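You operate a simulated robot arm through the tools that you are given. There is no shell and no other tool. Be economical: measure what you need, move in short steps, check, and stop when the job is done.

You are at the controls of a simulated two-armed robot. One attempt, no reset.

## Task
Put the orange scoop in the grey pan.

It is judged by the outcome, as a careful person would: the job done as asked, and still so three seconds after it is handed in. It fails if anything else is knocked over, pushed out of place, dropped, spilled or broken.

## Robot
Two 7-joint arms with two-finger parallel grippers on one trunk, on a base that drives. Base frame: it is fixed to the floor where the robot stands at the start and does not move with it; the origin is under the middle of the robot, x ahead of it, y to its left, z up. Units: cm, degrees, N and s.
The left shoulder is at the start at [7, 16.3, 114.5], the right one opposite. With the tool pointing down near the work surface each hand reaches from about 38 to 88 cm from the robot's upright axis, wherever it stands, measured 20 degrees to its own side. Payload 3.43 kg a hand.
The tool frame of a hand sits at the grasp point between the pads (the TCP): z along the fingers, y along the line on which they close. The tips reach 3.4 cm beyond it. The gripper opens to 12.8 cm. The fingers are 2.4 cm wide and 1.2 cm thick; the gripper's body (4.8 by 13 cm) begins 9.6 cm behind the TCP.
Orientation is told as [roll, pitch, yaw] about the base's x, y, z axes, in that order, counted from this pose: with the fingers straight down and closing along the base's y, the tool's x points along the base's -x, its y along +y and its z along -z.

## Interface
- The arms move only by the tool arm_command. It takes "left_steps", "right_steps" or both (then of equal length, played together; a hand with none holds still); each is a list of rows, each a list of 7 numbers: the shift along the base's x, y, z in cm, then the turn, a rotation vector about the base's x, y, z in degrees, then the gripper command, from -1 (shut) to 1 (fully open), values between in proportion. In form: [[dx, dy, dz, wx, wy, wz, claw], ...]. A call has 1 to 20 rows; each row is the pose to reach, as a shift and turn from the pose commanded when the call began. A row lasts 0.2 s, in which the tool goes at most 5 cm and 8.6 degrees; a call with a longer step from one row to the next is refused whole, and so is a gripper value outside its range. A pose out of reach is approached as far as the arm can. The call stops where the force on the tool passes 40 N (or 10 N more than at its start, if that is more) or the arm is blocked; 0.2 s more then pass. The fingers move at their own pace (about 15.3 cm/s each) and stop on an object; they squeeze with about 32 N. The grip force told is the motor's: it shows also when the fingers shut on nothing. Time passes only in rows, and 0.2 s behind the last, so rows that repeat a pose let the fingers close. The reply holds the time, the measured pose of the TCP, the force on the tool along the base axes, the opening and the grip force, in the units named above and with some noise, and new pictures: "pictures" is both (left out), scene, wrist or none (wrist: the cameras of the hands that moved).
- Cameras (640 x 400 px; columns grow to the right, rows downward): "scene" is now at [13.48, -0.77, 137.11]; the picture's right is [-0.10, -0.99, 0.00], its down [-0.59, 0.06, -0.80] and it looks along [0.80, -0.08, -0.59] (base axes); focal length 253 px, centre (320, 200). "left" rides on the left gripper at [7.6, 1.1, -16] in its tool frame; the picture's right is [-0.15, 0.99, 0.00], its down [-0.88, -0.13, -0.46] and it looks along [-0.45, -0.07, 0.89] (tool axes); focal length 234 px, centre (320, 200). "right" rides on the right gripper at [7.6, -1.1, -16] in its tool frame; the picture's right is [0.15, 0.99, 0.00], its down [-0.88, 0.13, -0.46] and it looks along [-0.45, 0.07, 0.89] (tool axes); focal length 234 px, centre (320, 200). There is no depth. A picture from a camera that has moved, and an enlarged one, comes with that camera's place and axes in the base frame and with its lens.
- lift_body(by): slides the trunk up (or, below 0, down) by that many cm; the arms and the scene camera ride with it, the base frame stays. It gives what a move gives, with no picture.
- drive_base(legs): drives the robot by 1 to 6 legs, each [ahead, left, turn to the left] in cm, cm and degrees, along the robot's own axes; the way and the turn of a leg run together, so that a leg with both is an arc; at most 150 cm and 180 degrees a leg. The arms and the cameras ride along, it lands a little off, and it stops where it bumps. It gives what a move gives, and a new picture of the scene camera.
- turn_head(pan, tilt): turns the head with the scene camera to pan (to the left, within 86 degrees either way) and tilt (down, from -29 to 69), counted from straight ahead of the robot. It gives what a move gives, and a new picture of the scene camera.
- enlarge(camera, box): a new picture of the part [left, top, right, bottom] of that camera's present view, enlarged. It takes no simulated time.
- finish_job(): hands the job in; it is judged then, once.

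Work in short steps. Places have to be worked out from the pictures, the camera data and where the tool is seen: move nearer, look again, correct. Check each grasp and each placing, and mend what went wrong. You have 120 turns and 170 pictures in all, those below and enlarged ones among them. Open the grippers and draw the arms clear of the work before you hand the job in, unless the task says otherwise; then end with one line.

The tools are called by a JSON object that holds its "op" and its "data". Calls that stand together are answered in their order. arm_command: Moves the arms, as the interface text tells. Its arguments: {"type":"object","properties":{"left_steps":{"type":"array"},"right_steps":{"type":"array"},"pictures":{"type":"string","enum":["both","scene","wrist","none"]}},"required":[]} The other tools are called the same way: lift_body (by) slides the trunk up or down; drive_base (legs) drives the base; turn_head (pan, tilt) turns the head that bears the scene camera; enlarge (camera, box) takes an enlarged picture of a part of a camera's view; finish_job () hands the job in.

At the start:

```text
time: 0.0
left_tool_pos: [51.3, 9.23, 120.89]
left_tool_rot: [0.0, 0.1, 0.0]
left_wrist_force: [0.0, 0.4, 0.0]
left_grip_width: 12.83
left_finger_force: 0.0
right_tool_pos: [47.99, -33.47, 118.2]
right_tool_rot: [0.1, 0.0, 0.1]
right_wrist_force: [0.1, -0.8, 0.1]
right_grip_width: 12.81
right_finger_force: 0.1
trunk travel left (down, up): [-62.5, 31.5]
robot x, y, heading: [0.23, 0.21, -0.0]
head pan, tilt: [-5.8, 36.4]
```

scene: 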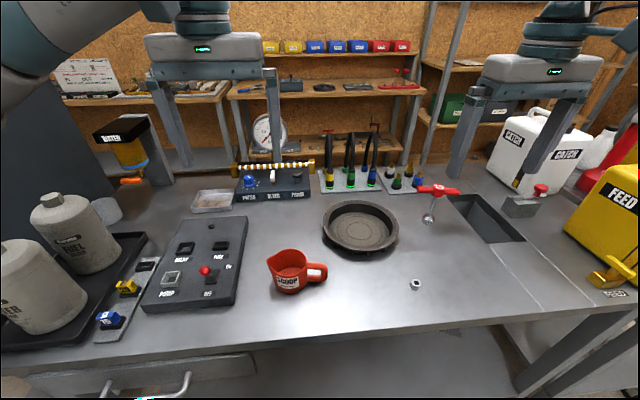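
right: 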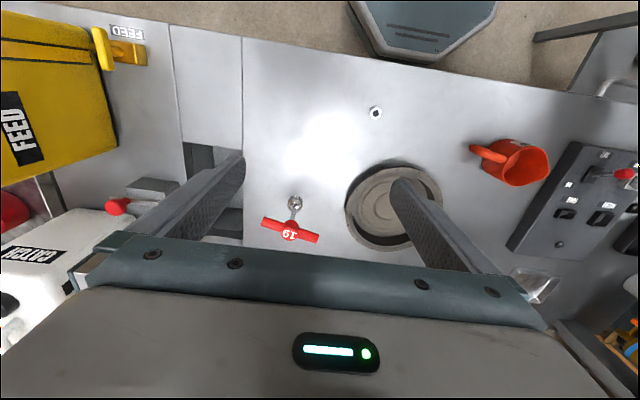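
left: 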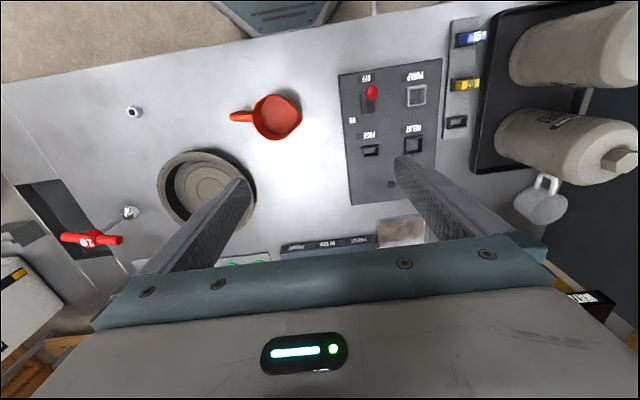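

I'll take a closer look at the scoop and the pan before moving.

{"op": "enlarge", "data": {"camera": "scene", "box": [240, 180, 420, 310]}}

{"op": "enlarge", "data": {"camera": "left", "box": [140, 70, 340, 230]}}

```text
3.08 times, centred on (330, 245) of scene
camera zoom: at [13.48, -0.77, 137.11], right [-0.1, -0.99, 0.0], down [-0.59, 0.06, -0.8], along [0.8, -0.08, -0.59], focal length 779 px, centre (289, 62)
```

zoom: 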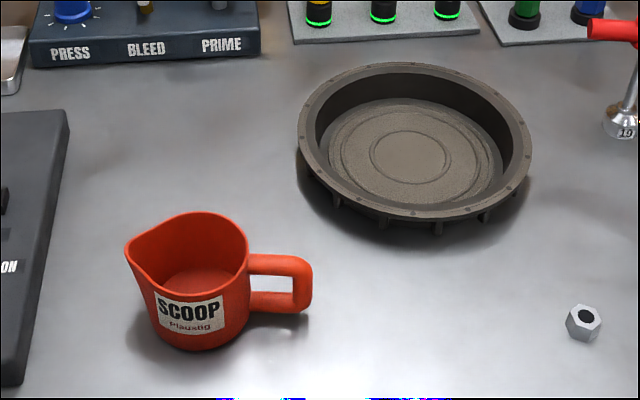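

```text
2.50 times, centred on (240, 150) of left
camera zoom: at [43.79, 10.32, 136.73], right [0.15, 0.99, 0.0], down [0.88, -0.13, 0.46], along [0.45, -0.07, -0.89], focal length 585 px, centre (520, 325)
```

zoom: 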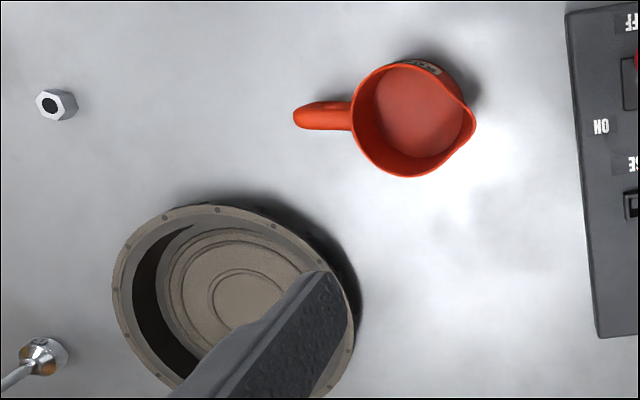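

The scoop is empty: body near (48, 2.5), rim at about z 97, handle around (47, -4) pointing roughly -y. The pan centre is near (61.5, -16). I'll move the left hand aside, and bring the right hand above the handle turned about 80°.

{"op": "arm_command", "data": {"left_steps": [[0, 2, 1, 0, 0, 0, 1], [0, 4, 2, 0, 0, 0, 1], [0, 6, 3, 0, 0, 0, 1], [0, 8, 4, 0, 0, 0, 1], [0, 10, 5, 0, 0, 0, 1], [0, 12, 5, 0, 0, 0, 1], [0, 14, 5, 0, 0, 0, 1], [0, 15, 5, 0, 0, 0, 1], [0, 15, 5, 0, 0, 0, 1], [0, 15, 5, 0, 0, 0, 1], [0, 15, 5, 0, 0, 0, 1]], "right_steps": [[0, 2, 0, 0, 0, 8, 1], [0, 4, 0, 0, 0, 16, 1], [0, 7, 0, 0, 0, 24, 1], [0, 10, 0, 0, 0, 32, 1], [0, 13, 0, 0, 0, 40, 1], [0, 16, 0, 0, 0, 48, 1], [0, 19, 0, 0, 0, 56, 0.5], [0, 22, 0, 0, 0, 64, 0.2], [0, 25, -3, 0, 0, 72, 0], [-0.5, 28, -6, 0, 0, 80, 0], [-0.9, 29.5, -8, 0, 0, 80, 0]]}}

```text
time: 2.4
left_tool_pos: [51.21, 24.05, 125.75]
left_tool_rot: [0.0, 0.0, 0.1]
left_wrist_force: [-0.2, -0.1, 0.1]
left_grip_width: 12.79
left_finger_force: 0.1
right_tool_pos: [46.23, -11.75, 112.24]
right_tool_rot: [-0.3, -0.2, 79.4]
right_wrist_force: [-0.8, 0.1, -0.2]
right_grip_width: 6.4
right_finger_force: 0.1
right hand out of reach, approached as far as the arm can: row 8, 9, 10, 11
trunk travel left (down, up): [-62.5, 31.5]
robot x, y, heading: [-0.4, 0.19, 0.1]
head pan, tilt: [-5.8, 36.4]
camera scene: at [13.52, -0.75, 137.11], right [-0.1, -0.99, 0.0], down [-0.59, 0.06, -0.8], along [0.8, -0.08, -0.59], focal length 253 px, centre (320, 200)
camera right: at [45.88, -19.47, 128.21], right [-1.0, 0.04, -0.01], down [0.03, 0.89, 0.46], along [0.02, 0.46, -0.89], focal length 234 px, centre (320, 200)
camera left: at [43.8, 25.21, 141.74], right [0.15, 0.99, 0.0], down [0.88, -0.13, 0.46], along [0.45, -0.07, -0.89], focal length 234 px, centre (320, 200)
```

scene: 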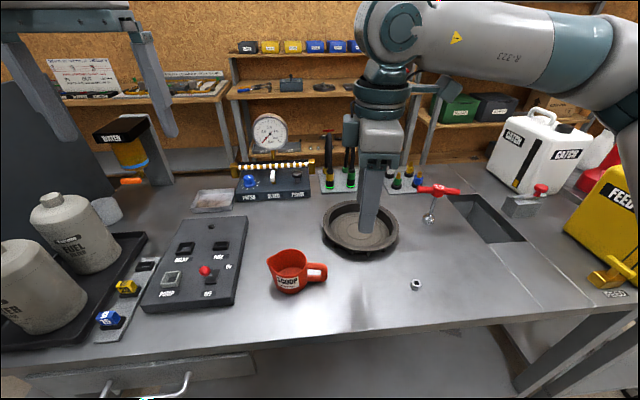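
right: 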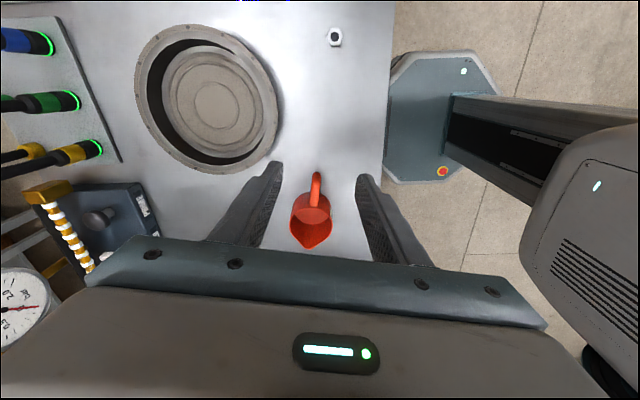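
left: 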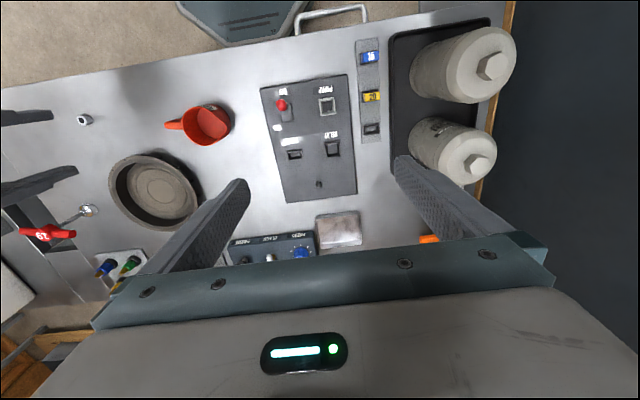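

The right hand is stopped by its reach at y = -11.8. Everything at tool height is clear, with bottle tops at about z 106, so I'll drive the base 11 cm left.

{"op": "drive_base", "data": {"legs": [[0, 11, 0]]}}

```text
time: 3.6
left_tool_pos: [51.15, 35.15, 125.75]
left_tool_rot: [-0.1, -0.1, 0.1]
left_wrist_force: [0.2, 1.0, -1.4]
left_grip_width: 12.8
left_finger_force: 0.1
right_tool_pos: [46.09, -0.59, 112.27]
right_tool_rot: [-0.3, -0.2, 79.4]
right_wrist_force: [0.0, -0.3, 0.5]
right_grip_width: 6.39
right_finger_force: 0.0
trunk travel left (down, up): [-62.5, 31.5]
robot x, y, heading: [0.34, 11.36, 0.4]
head pan, tilt: [-5.8, 36.4]
camera scene: at [13.48, 10.34, 137.11], right [-0.1, -1.0, 0.0], down [-0.59, 0.06, -0.8], along [0.8, -0.08, -0.59], focal length 253 px, centre (320, 200)
```

scene: 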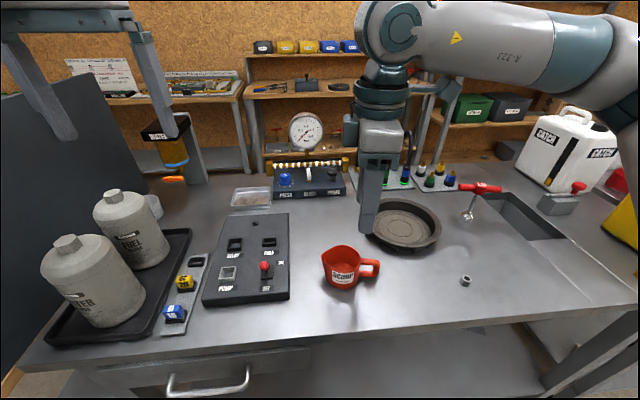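

The hand is now at (46.1, -0.6). I'll shift it over the handle and check with the wrist picture.

{"op": "arm_command", "data": {"right_steps": [[0.5, -2, 0, 0, 0, 0, 0], [0.9, -3.4, 0, 0, 0, 0.6, 0], [0.9, -3.4, 0, 0, 0, 0.6, 0]], "pictures": "wrist"}}

```text
time: 4.4
left_tool_pos: [51.21, 35.32, 125.64]
left_tool_rot: [0.0, -0.1, 0.2]
left_wrist_force: [0.3, -0.1, 0.0]
left_grip_width: 12.83
left_finger_force: 0.1
right_tool_pos: [44.89, -2.54, 112.42]
right_tool_rot: [-0.5, -0.1, 79.8]
right_wrist_force: [-0.1, -0.9, 0.3]
right_grip_width: 6.41
right_finger_force: 0.0
right hand out of reach, approached as far as the arm can: row 1, 2, 3
trunk travel left (down, up): [-62.5, 31.5]
robot x, y, heading: [-0.04, 11.46, 0.3]
head pan, tilt: [-5.8, 36.4]
camera right: at [44.64, -10.24, 128.47], right [-1.0, 0.03, -0.01], down [0.02, 0.89, 0.46], along [0.02, 0.46, -0.89], focal length 234 px, centre (320, 200)
```

right: 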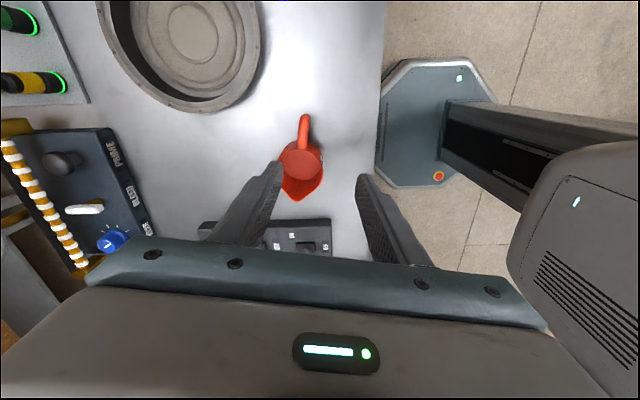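

The commanded pose evidently stayed at the earlier unreached target, so I'll shift the target further toward -y.

{"op": "arm_command", "data": {"right_steps": [[0, -4, 0, 0, 0, 0, 0], [0, -7, 0, 0, 0, 0, 0], [0, -7, 0, 0, 0, 0, 0], [0, -7, 0, 0, 0, 0, 0]], "pictures": "wrist"}}

```text
time: 5.4
left_tool_pos: [51.24, 35.24, 125.86]
left_tool_rot: [0.0, 0.0, 0.1]
left_wrist_force: [-0.1, 0.9, 0.1]
left_grip_width: 12.8
left_finger_force: 0.0
right_tool_pos: [41.65, -7.55, 112.3]
right_tool_rot: [-0.4, -0.3, 79.9]
right_wrist_force: [-0.4, 0.5, 0.6]
right_grip_width: 6.41
right_finger_force: 0.1
right hand out of reach, approached as far as the arm can: row 1, 2, 3, 4
trunk travel left (down, up): [-62.5, 31.5]
robot x, y, heading: [-0.11, 11.34, 0.2]
head pan, tilt: [-5.8, 36.4]
camera right: at [41.36, -15.21, 128.28], right [-1.0, 0.03, -0.01], down [0.02, 0.89, 0.46], along [0.02, 0.46, -0.89], focal length 234 px, centre (320, 200)
```

right: 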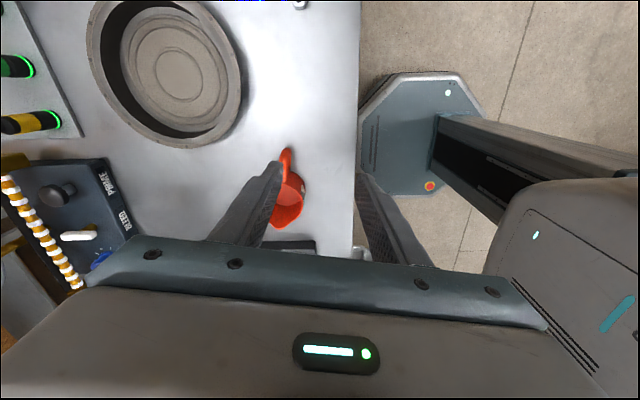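

The limit looks like wrist yaw rather than distance. I'll turn the wrist back and then the other way (toward -100°), which is an equivalent grasp, while staying high.

{"op": "arm_command", "data": {"right_steps": [[0, 0, 1, 0, 0, -8, 0], [0, 0, 2, 0, 0, -16, 0], [0, 0, 3, 0, 0, -24, 0], [0, 0, 4, 0, 0, -32, 0], [0, 0, 5, 0, 0, -40, 0], [0, 0, 5, 0, 0, -48, 0], [0, 0, 5, 0, 0, -56, 0], [0, 0, 5, 0, 0, -64, 0], [0, 0, 5, 0, 0, -72, 0], [0, 0, 5, 0, 0, -80, 0], [0, 0, 5, 0, 0, -88, 0], [0, 0, 5, 0, 0, -96, 0], [0, 0, 5, 0, 0, -104, 0], [0, 0, 5, 0, 0, -112, 0]], "pictures": "scene"}}

```text
time: 8.4
left_tool_pos: [51.24, 35.29, 125.8]
left_tool_rot: [0.1, 0.0, 0.0]
left_wrist_force: [0.0, 0.4, -0.4]
left_grip_width: 12.77
left_finger_force: 0.0
right_tool_pos: [41.77, -7.49, 117.71]
right_tool_rot: [-0.3, -0.2, -32.1]
right_wrist_force: [0.4, -0.4, 0.6]
right_grip_width: 6.38
right_finger_force: 0.1
trunk travel left (down, up): [-62.5, 31.5]
robot x, y, heading: [-0.06, 11.26, 0.1]
head pan, tilt: [-5.8, 36.4]
camera scene: at [13.49, 10.36, 137.11], right [-0.1, -1.0, 0.0], down [-0.59, 0.06, -0.8], along [0.8, -0.08, -0.59], focal length 253 px, centre (320, 200)
```

scene: 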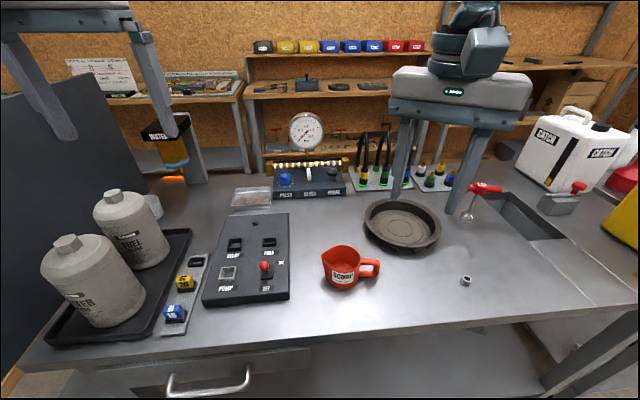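

It reached cleanly, and the commanded pose is the reached one. I'll continue turning to -100° and move toward (47, -4).

{"op": "arm_command", "data": {"right_steps": [[1, 0.5, 0, 0, 0, -8, 0], [2, 1, 0, 0, 0, -16, 0], [3, 2, 0, 0, 0, -24, 0], [4, 3, 0, 0, 0, -32, 0], [5, 3.5, 0, 0, 0, -40, 0], [5.3, 3.5, 0, 0, 0, -48, 0], [5.3, 3.5, -2, 0, 0, -56, 0], [5.3, 3.5, -4, 0, 0, -64, 0], [5.3, 3.5, -6, 0, 0, -68, 0]], "pictures": "wrist"}}

```text
time: 10.4
left_tool_pos: [51.37, 35.28, 125.82]
left_tool_rot: [0.0, -0.1, 0.1]
left_wrist_force: [0.1, -0.4, 0.0]
left_grip_width: 12.81
left_finger_force: 0.0
right_tool_pos: [46.91, -4.02, 111.58]
right_tool_rot: [-0.4, -0.2, -100.2]
right_wrist_force: [0.2, -0.2, 0.3]
right_grip_width: 6.4
right_finger_force: 0.1
trunk travel left (down, up): [-62.5, 31.5]
robot x, y, heading: [-0.09, 10.93, -0.1]
head pan, tilt: [-5.8, 36.4]
camera right: at [47.31, 3.73, 127.52], right [1.0, -0.03, -0.01], down [-0.02, -0.89, 0.46], along [-0.02, -0.46, -0.89], focal length 234 px, centre (320, 200)
```

right: 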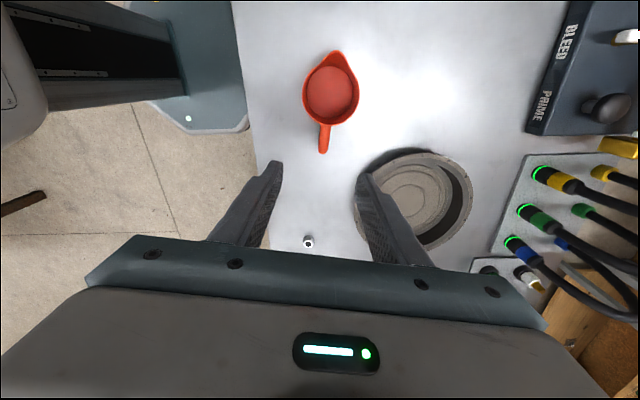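

-100° works. The wrist picture puts the handle centre at about (47.4, -4), so I'll shift 0.5 cm and descend partway.

{"op": "arm_command", "data": {"right_steps": [[0.5, 0, -3, 0, 0, 0, 0], [0.5, 0, -6, 0, 0, 0, 0], [0.5, 0, -9, 0, 0, 0, 0], [0.5, 0, -11, 0, 0, 0, 0]]}}

```text
time: 11.4
left_tool_pos: [51.42, 35.2, 125.76]
left_tool_rot: [0.1, -0.1, 0.1]
left_wrist_force: [0.1, 1.1, 0.4]
left_grip_width: 12.8
left_finger_force: 0.1
right_tool_pos: [47.28, -3.92, 100.48]
right_tool_rot: [-0.4, -0.2, -100.0]
right_wrist_force: [-0.5, 0.2, 0.4]
right_grip_width: 6.41
right_finger_force: 0.1
trunk travel left (down, up): [-62.5, 31.5]
robot x, y, heading: [-0.09, 11.43, 0.0]
head pan, tilt: [-5.8, 36.4]
camera scene: at [13.57, 10.36, 137.1], right [-0.1, -1.0, 0.0], down [-0.59, 0.06, -0.8], along [0.8, -0.08, -0.59], focal length 253 px, centre (320, 200)
camera right: at [47.7, 3.71, 116.49], right [1.0, -0.03, -0.01], down [-0.02, -0.89, 0.46], along [-0.02, -0.46, -0.89], focal length 234 px, centre (320, 200)
```

scene: 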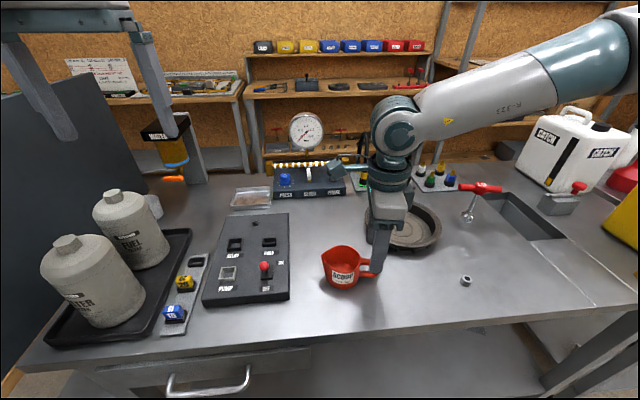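
right: 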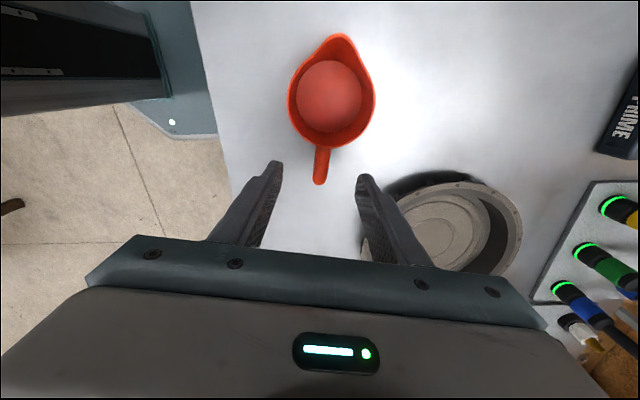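

The handle is centred between the fingers. I'll go down to z ≈ 94.3 and close.

{"op": "arm_command", "data": {"right_steps": [[0, 0, -3, 0, 0, 0, 0], [0, 0, -5, 0, 0, 0, 0], [0, 0, -6.1, 0, 0, 0, 0], [0, 0, -6.1, 0, 0, 0, -0.5], [0, 0, -6.1, 0, 0, 0, -1], [0, 0, -6.1, 0, 0, 0, -1], [0, 0, -6.1, 0, 0, 0, -1]]}}

```text
time: 13.0
left_tool_pos: [51.27, 35.32, 125.73]
left_tool_rot: [0.0, 0.0, 0.1]
left_wrist_force: [0.1, 0.4, 0.4]
left_grip_width: 12.81
left_finger_force: 0.0
right_tool_pos: [47.38, -3.92, 94.6]
right_tool_rot: [-0.4, -0.2, -100.1]
right_wrist_force: [0.4, -0.6, 0.6]
right_grip_width: 1.35
right_finger_force: 31.3
trunk travel left (down, up): [-62.5, 31.5]
robot x, y, heading: [-0.07, 11.19, -0.0]
head pan, tilt: [-5.8, 36.4]
camera scene: at [13.48, 10.38, 137.11], right [-0.1, -1.0, 0.0], down [-0.59, 0.06, -0.8], along [0.8, -0.08, -0.59], focal length 253 px, centre (320, 200)
camera right: at [47.7, 3.82, 110.45], right [1.0, -0.03, -0.01], down [-0.02, -0.89, 0.46], along [-0.02, -0.46, -0.89], focal length 234 px, centre (320, 200)
```

scene: 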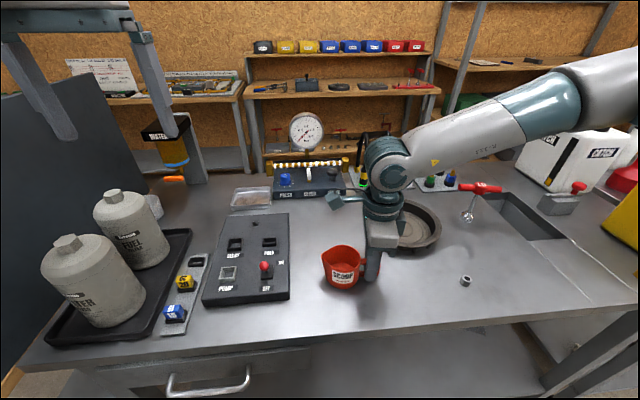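
right: 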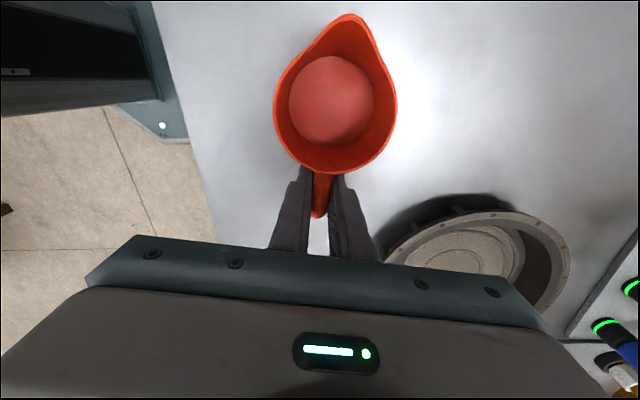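

The handle is gripped (1.35 cm, 31 N). Next I'll lift 9 cm straight up and check.

{"op": "arm_command", "data": {"right_steps": [[0, 0, 1.5, 0, 0, 0, -1], [0, 0, 3, 0, 0, 0, -1], [0, 0, 5, 0, 0, 0, -1], [0, 0, 7, 0, 0, 0, -1], [0, 0, 9, 0, 0, 0, -1]]}}

```text
time: 14.2
left_tool_pos: [51.21, 35.26, 125.77]
left_tool_rot: [0.0, 0.0, 0.1]
left_wrist_force: [0.3, 0.4, 1.0]
left_grip_width: 12.82
left_finger_force: 0.0
right_tool_pos: [47.45, -3.87, 103.38]
right_tool_rot: [-0.3, -0.1, -100.0]
right_wrist_force: [0.7, -0.4, -0.2]
right_grip_width: 1.34
right_finger_force: 31.7
trunk travel left (down, up): [-62.5, 31.5]
robot x, y, heading: [-0.48, 11.56, 0.1]
head pan, tilt: [-5.8, 36.4]
camera scene: at [13.42, 10.4, 137.11], right [-0.1, -1.0, 0.0], down [-0.59, 0.06, -0.8], along [0.8, -0.08, -0.59], focal length 253 px, centre (320, 200)
camera right: at [47.75, 3.77, 119.41], right [1.0, -0.03, -0.01], down [-0.02, -0.89, 0.46], along [-0.02, -0.46, -0.89], focal length 234 px, centre (320, 200)
```

scene: 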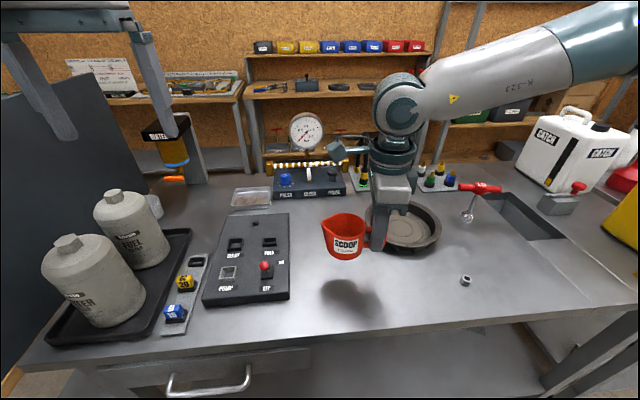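
right: 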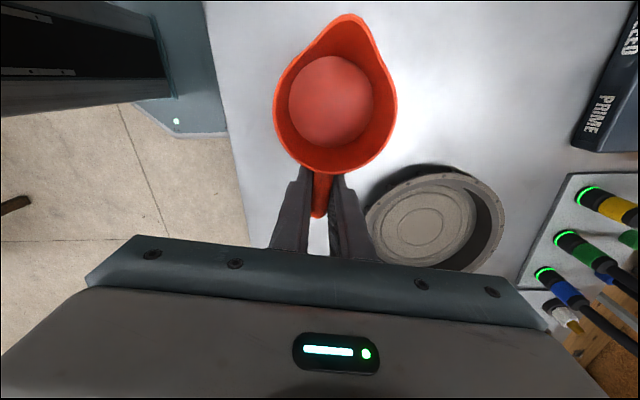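

Lifted cleanly with no tilt. The wrist camera confirms the pan centre at (61.4, -16), so I'll carry the scoop over it with the grip point at about (60.7, -20.7).

{"op": "arm_command", "data": {"right_steps": [[0, 0, 2, 0, 0, 0, -1], [1.5, -2, 2, 0, 0, 0, -1], [3, -4, 2, 0, 0, 0, -1], [5, -6.5, 2, 0, 0, 0, -1], [7, -9, 2, 0, 0, 0, -1], [9, -11.5, 2, 0, 0, 0, -1], [11, -14, 2, 0, 0, 0, -1], [12.5, -16, 2, 0, 0, 0, -1], [13.2, -16.8, 2, 0, 0, 0, -1], [13.2, -16.8, 2, 0, 0, 0, -1]]}}

```text
time: 16.4
left_tool_pos: [51.19, 35.32, 125.7]
left_tool_rot: [0.0, 0.0, 0.1]
left_wrist_force: [0.6, 0.2, -0.6]
left_grip_width: 12.8
left_finger_force: 0.1
right_tool_pos: [60.64, -20.74, 105.36]
right_tool_rot: [-0.4, -0.2, -99.9]
right_wrist_force: [0.2, -0.2, -0.9]
right_grip_width: 1.33
right_finger_force: 31.9
trunk travel left (down, up): [-62.5, 31.5]
robot x, y, heading: [0.06, 11.3, -0.0]
head pan, tilt: [-5.8, 36.4]
camera scene: at [13.47, 10.37, 137.11], right [-0.1, -1.0, 0.0], down [-0.59, 0.06, -0.8], along [0.8, -0.08, -0.59], focal length 253 px, centre (320, 200)
camera right: at [61.01, -13.03, 121.31], right [1.0, -0.03, -0.01], down [-0.02, -0.89, 0.46], along [-0.02, -0.46, -0.89], focal length 234 px, centre (320, 200)
```

scene: 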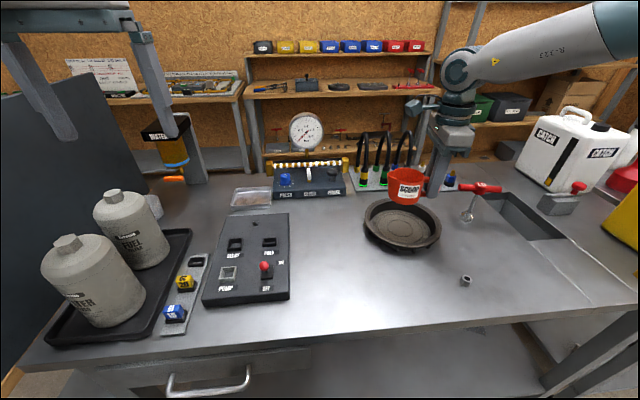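
right: 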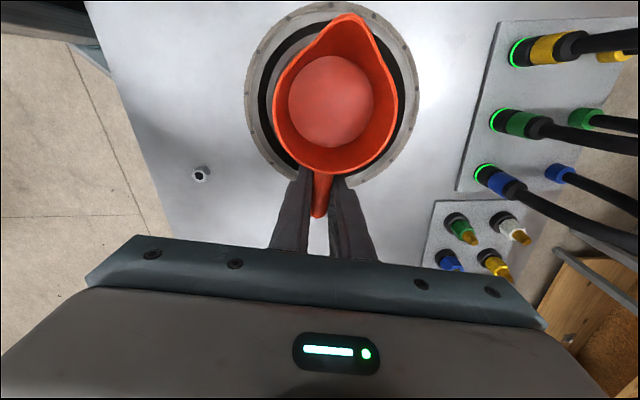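

The picture puts the pan centre at about (61.8, -16), so I'll adjust by half a centimetre and lower partway into the pan.

{"op": "arm_command", "data": {"right_steps": [[0.5, 0.5, 0, 0, 0, 0, -1], [0.5, 0.5, -2, 0, 0, 0, -1], [0.5, 0.5, -4, 0, 0, 0, -1], [0.5, 0.5, -6, 0, 0, 0, -1], [0.5, 0.5, -7.5, 0, 0, 0, -1], [0.5, 0.5, -8.5, 0, 0, 0, -1]]}}

{"op": "enlarge", "data": {"camera": "scene", "box": [350, 150, 470, 260]}}

```text
time: 17.8
left_tool_pos: [51.27, 35.21, 125.78]
left_tool_rot: [0.0, -0.1, 0.1]
left_wrist_force: [-0.2, 0.0, -0.6]
left_grip_width: 12.8
left_finger_force: 0.1
right_tool_pos: [61.18, -20.34, 97.16]
right_tool_rot: [-0.4, -0.2, -100.0]
right_wrist_force: [0.2, -0.8, 0.2]
right_grip_width: 1.35
right_finger_force: 32.1
trunk travel left (down, up): [-62.5, 31.5]
robot x, y, heading: [0.27, 11.24, 0.1]
head pan, tilt: [-5.8, 36.4]
camera scene: at [13.5, 10.38, 137.11], right [-0.1, -1.0, 0.0], down [-0.59, 0.06, -0.8], along [0.8, -0.08, -0.59], focal length 253 px, centre (320, 200)
camera right: at [61.48, -12.63, 113.0], right [1.0, -0.03, -0.01], down [-0.02, -0.89, 0.46], along [-0.02, -0.46, -0.89], focal length 234 px, centre (320, 200)
```

scene: 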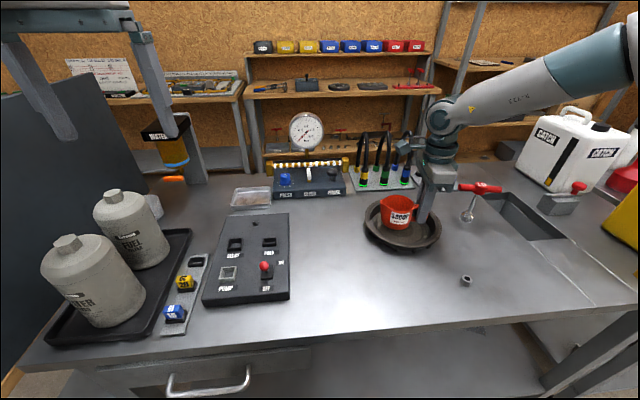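
right: 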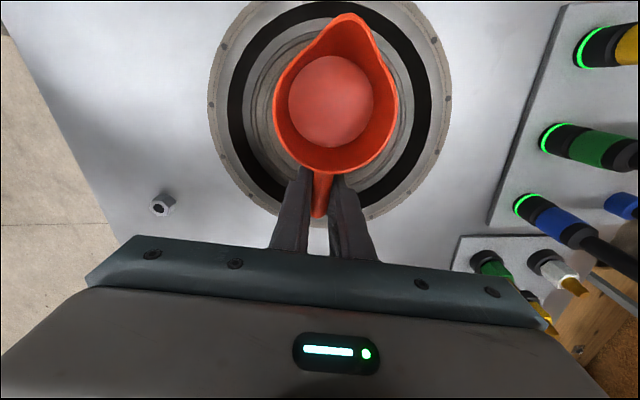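

```text
3.64 times, centred on (410, 205) of scene
camera zoom: at [13.5, 10.38, 137.11], right [-0.1, -1.0, 0.0], down [-0.59, 0.06, -0.8], along [0.8, -0.08, -0.59], focal length 921 px, centre (-7, 182)
```

zoom: 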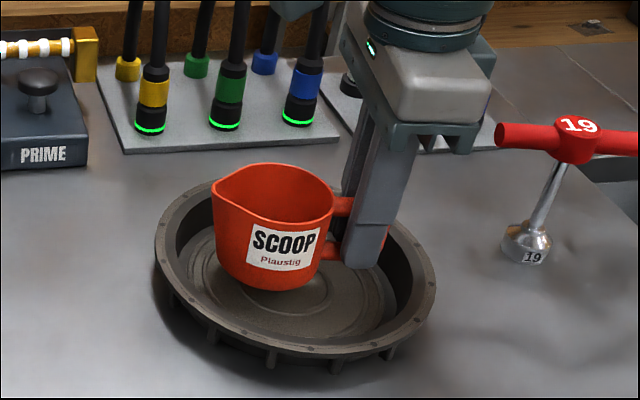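

The scoop is inside the rim with clearance. I'll lower it slowly until it touches.

{"op": "arm_command", "data": {"right_steps": [[0, 0, -0.4, 0, 0, 0, -1], [0, 0, -0.8, 0, 0, 0, -1], [0, 0, -1.0, 0, 0, 0, -1], [0, 0, -1.2, 0, 0, 0, -1], [0, 0, -1.2, 0, 0, 0, -1]], "pictures": "none"}}

{"op": "enlarge", "data": {"camera": "scene", "box": [350, 150, 470, 260]}}

```text
time: 19.0
left_tool_pos: [51.25, 35.26, 125.73]
left_tool_rot: [0.0, -0.1, 0.1]
left_wrist_force: [0.2, 0.0, -0.9]
left_grip_width: 12.79
left_finger_force: 0.1
right_tool_pos: [61.15, -20.39, 95.86]
right_tool_rot: [-0.3, -0.1, -100.0]
right_wrist_force: [0.0, 0.2, -0.7]
right_grip_width: 1.34
right_finger_force: 32.0
trunk travel left (down, up): [-62.5, 31.5]
robot x, y, heading: [-0.02, 11.08, 0.0]
head pan, tilt: [-5.8, 36.4]
```

```text
3.64 times, centred on (410, 205) of scene
camera zoom: at [13.47, 10.38, 137.11], right [-0.1, -1.0, 0.0], down [-0.59, 0.06, -0.8], along [0.8, -0.08, -0.59], focal length 921 px, centre (-7, 182)
```

zoom: 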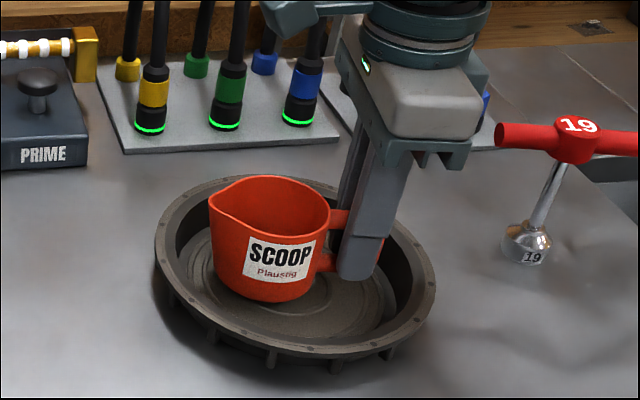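

There's no contact yet, so I'll keep going in finer steps.

{"op": "arm_command", "data": {"right_steps": [[0, 0, -0.2, 0, 0, 0, -1], [0, 0, -0.4, 0, 0, 0, -1], [0, 0, -0.5, 0, 0, 0, -1], [0, 0, -0.5, 0, 0, 0, -1]], "pictures": "none"}}

```text
time: 20.0
left_tool_pos: [51.31, 35.32, 125.73]
left_tool_rot: [0.0, 0.0, 0.1]
left_wrist_force: [0.3, -0.6, 0.5]
left_grip_width: 12.82
left_finger_force: 0.0
right_tool_pos: [61.17, -20.11, 95.38]
right_tool_rot: [-0.3, -0.2, -99.9]
right_wrist_force: [-0.5, 0.5, -0.8]
right_grip_width: 1.35
right_finger_force: 32.0
trunk travel left (down, up): [-62.5, 31.5]
robot x, y, heading: [0.43, 11.38, 0.2]
head pan, tilt: [-5.8, 36.4]
```

{"op": "arm_command", "data": {"right_steps": [[0, 0, -0.15, 0, 0, 0, -1], [0, 0, -0.3, 0, 0, 0, -1], [0, 0, -0.3, 0, 0, 0, -1]], "pictures": "none"}}

{"op": "enlarge", "data": {"camera": "scene", "box": [350, 150, 470, 260]}}

```text
time: 20.8
left_tool_pos: [51.07, 35.27, 125.69]
left_tool_rot: [0.0, 0.0, 0.1]
left_wrist_force: [-0.4, 0.1, 0.6]
left_grip_width: 12.8
left_finger_force: 0.1
right_tool_pos: [61.24, -20.31, 94.96]
right_tool_rot: [-0.3, -0.1, -100.0]
right_wrist_force: [-0.1, 0.3, -0.3]
right_grip_width: 1.37
right_finger_force: 31.8
trunk travel left (down, up): [-62.5, 31.5]
robot x, y, heading: [-0.07, 11.09, 0.0]
head pan, tilt: [-5.8, 36.4]
```

```text
3.64 times, centred on (410, 205) of scene
camera zoom: at [13.48, 10.38, 137.11], right [-0.1, -1.0, 0.0], down [-0.59, 0.06, -0.8], along [0.8, -0.08, -0.59], focal length 921 px, centre (-7, 182)
```

zoom: 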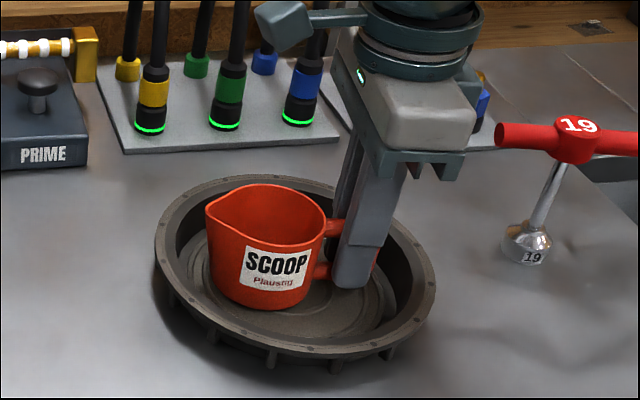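

Still no upward force, so I'll make two more small steps.

{"op": "arm_command", "data": {"right_steps": [[0, 0, -0.1, 0, 0, 0, -1], [0, 0, -0.2, 0, 0, 0, -1], [0, 0, -0.2, 0, 0, 0, -1]], "pictures": "wrist"}}

```text
time: 21.6
left_tool_pos: [51.29, 35.3, 125.71]
left_tool_rot: [0.0, 0.0, 0.0]
left_wrist_force: [0.5, -0.6, -0.1]
left_grip_width: 12.79
left_finger_force: 0.0
right_tool_pos: [61.17, -20.04, 94.95]
right_tool_rot: [-0.2, -0.2, -100.0]
right_wrist_force: [0.5, -0.4, 1.2]
right_grip_width: 1.35
right_finger_force: 31.7
trunk travel left (down, up): [-62.5, 31.5]
robot x, y, heading: [0.42, 11.12, 0.0]
head pan, tilt: [-5.8, 36.4]
camera right: at [61.64, -12.49, 110.83], right [1.0, -0.03, -0.01], down [-0.02, -0.89, 0.46], along [-0.02, -0.46, -0.89], focal length 234 px, centre (320, 200)
```

right: 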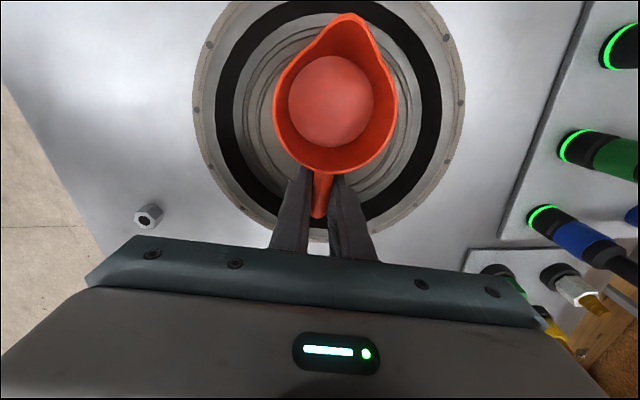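

{"op": "arm_command", "data": {"right_steps": [[0, 0, -0.1, 0, 0, 0, -1], [0, 0, -0.2, 0, 0, 0, -1], [0, 0, -0.2, 0, 0, 0, -1]], "pictures": "none"}}

```text
time: 22.4
left_tool_pos: [51.08, 35.26, 125.85]
left_tool_rot: [0.0, 0.0, 0.0]
left_wrist_force: [-0.2, 0.4, -1.3]
left_grip_width: 12.79
left_finger_force: 0.1
right_tool_pos: [61.17, -20.08, 94.8]
right_tool_rot: [-0.1, -0.2, -100.0]
right_wrist_force: [1.4, -3.0, 16.2]
right_grip_width: 1.35
right_finger_force: 31.9
trunk travel left (down, up): [-62.5, 31.5]
robot x, y, heading: [0.28, 11.18, 0.1]
head pan, tilt: [-5.8, 36.4]
```

Contact: 16 N upward, so the scoop rests on the pan floor. I'll ease up slightly and open the fingers to about 4.5 cm, which stays clear of the pan wall.

{"op": "arm_command", "data": {"right_steps": [[0, 0, 0.15, 0, 0, 0, -1], [0, 0, 0.15, 0, 0, 0, -0.7], [0, 0, 0.15, 0, 0, 0, -0.5], [0, 0, 0.15, 0, 0, 0, -0.3], [0, 0, 0.15, 0, 0, 0, -0.3]]}}

```text
time: 23.6
left_tool_pos: [51.13, 35.2, 125.79]
left_tool_rot: [-0.1, 0.0, 0.1]
left_wrist_force: [0.2, 1.1, 0.4]
left_grip_width: 12.8
left_finger_force: 0.0
right_tool_pos: [61.18, -20.2, 94.79]
right_tool_rot: [-0.3, -0.2, -99.9]
right_wrist_force: [0.3, 0.5, -0.2]
right_grip_width: 4.48
right_finger_force: 0.0
trunk travel left (down, up): [-62.5, 31.5]
robot x, y, heading: [-0.12, 11.05, 0.0]
head pan, tilt: [-5.8, 36.4]
camera scene: at [13.45, 10.39, 137.11], right [-0.1, -1.0, 0.0], down [-0.59, 0.06, -0.8], along [0.8, -0.08, -0.59], focal length 253 px, centre (320, 200)
camera right: at [61.63, -12.54, 110.7], right [1.0, -0.03, -0.01], down [-0.02, -0.89, 0.46], along [-0.02, -0.46, -0.89], focal length 234 px, centre (320, 200)
```

scene: 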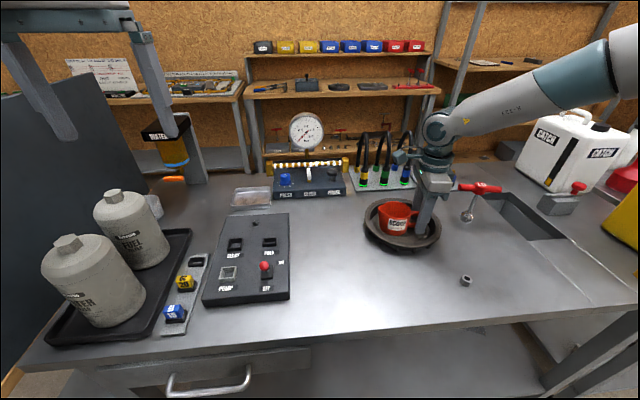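
right: 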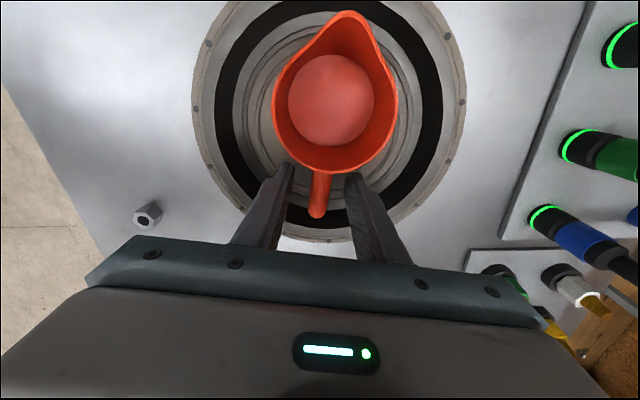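

The scoop is released and standing flat. I'll raise the hand straight up, then draw it back to the right.

{"op": "arm_command", "data": {"right_steps": [[0, 0, 1.5, 0, 0, 0, -0.3], [0, 0, 3.5, 0, 0, 0, -0.3], [0, 0, 6.5, 0, 0, 0, -0.3], [0, 0, 10.5, 0, 0, 0, 0], [0, 0, 15, 0, 0, 0, 0.5], [0, 0, 19, 0, 0, 0, 1], [-2, -2, 23, 0, 0, 0, 1], [-5, -4, 25, 0, 0, 0, 1], [-8, -6, 25, 0, 0, 0, 1], [-11, -8, 25, 0, 0, 0, 1], [-11, -8, 25, 0, 0, 0, 1]], "pictures": "scene"}}

{"op": "enlarge", "data": {"camera": "scene", "box": [350, 150, 470, 260]}}

```text
time: 26.0
left_tool_pos: [51.3, 35.38, 125.68]
left_tool_rot: [-0.2, 0.1, 0.1]
left_wrist_force: [0.3, 0.4, 0.8]
left_grip_width: 12.82
left_finger_force: 0.0
right_tool_pos: [49.91, -28.18, 119.74]
right_tool_rot: [-0.2, -0.2, -100.0]
right_wrist_force: [0.1, -0.3, 0.7]
right_grip_width: 12.82
right_finger_force: 0.1
trunk travel left (down, up): [-62.5, 31.5]
robot x, y, heading: [-0.24, 11.1, 0.3]
head pan, tilt: [-5.8, 36.4]
camera scene: at [13.6, 10.47, 137.1], right [-0.1, -1.0, 0.0], down [-0.59, 0.06, -0.8], along [0.8, -0.08, -0.59], focal length 253 px, centre (320, 200)
```

scene: 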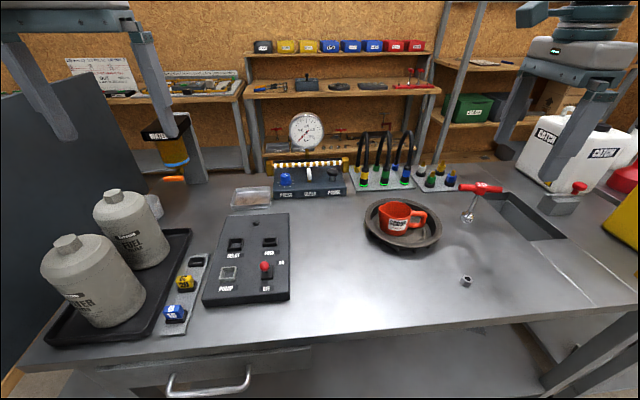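

```text
3.64 times, centred on (410, 205) of scene
camera zoom: at [13.6, 10.47, 137.1], right [-0.1, -1.0, 0.0], down [-0.59, 0.06, -0.8], along [0.8, -0.08, -0.59], focal length 921 px, centre (-7, 182)
```

zoom: 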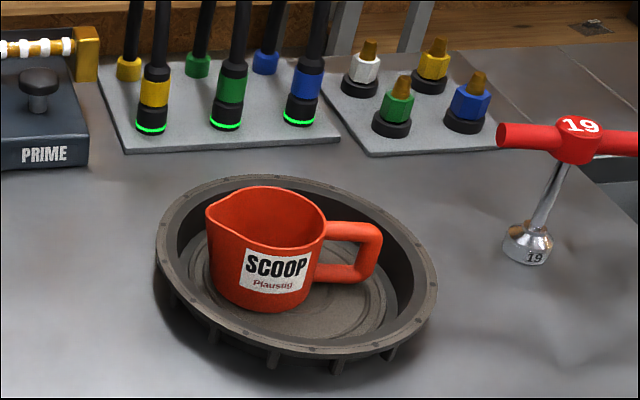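

The scoop stands upright in the pan, nothing else has moved, and both grippers are open and clear. I'm handing the job in.

{"op": "finish_job", "data": {}}

```text
The job is handed in.
```

The orange scoop is standing upright in the grey pan; nothing else was disturbed, and both arms are clear with their grippers open.
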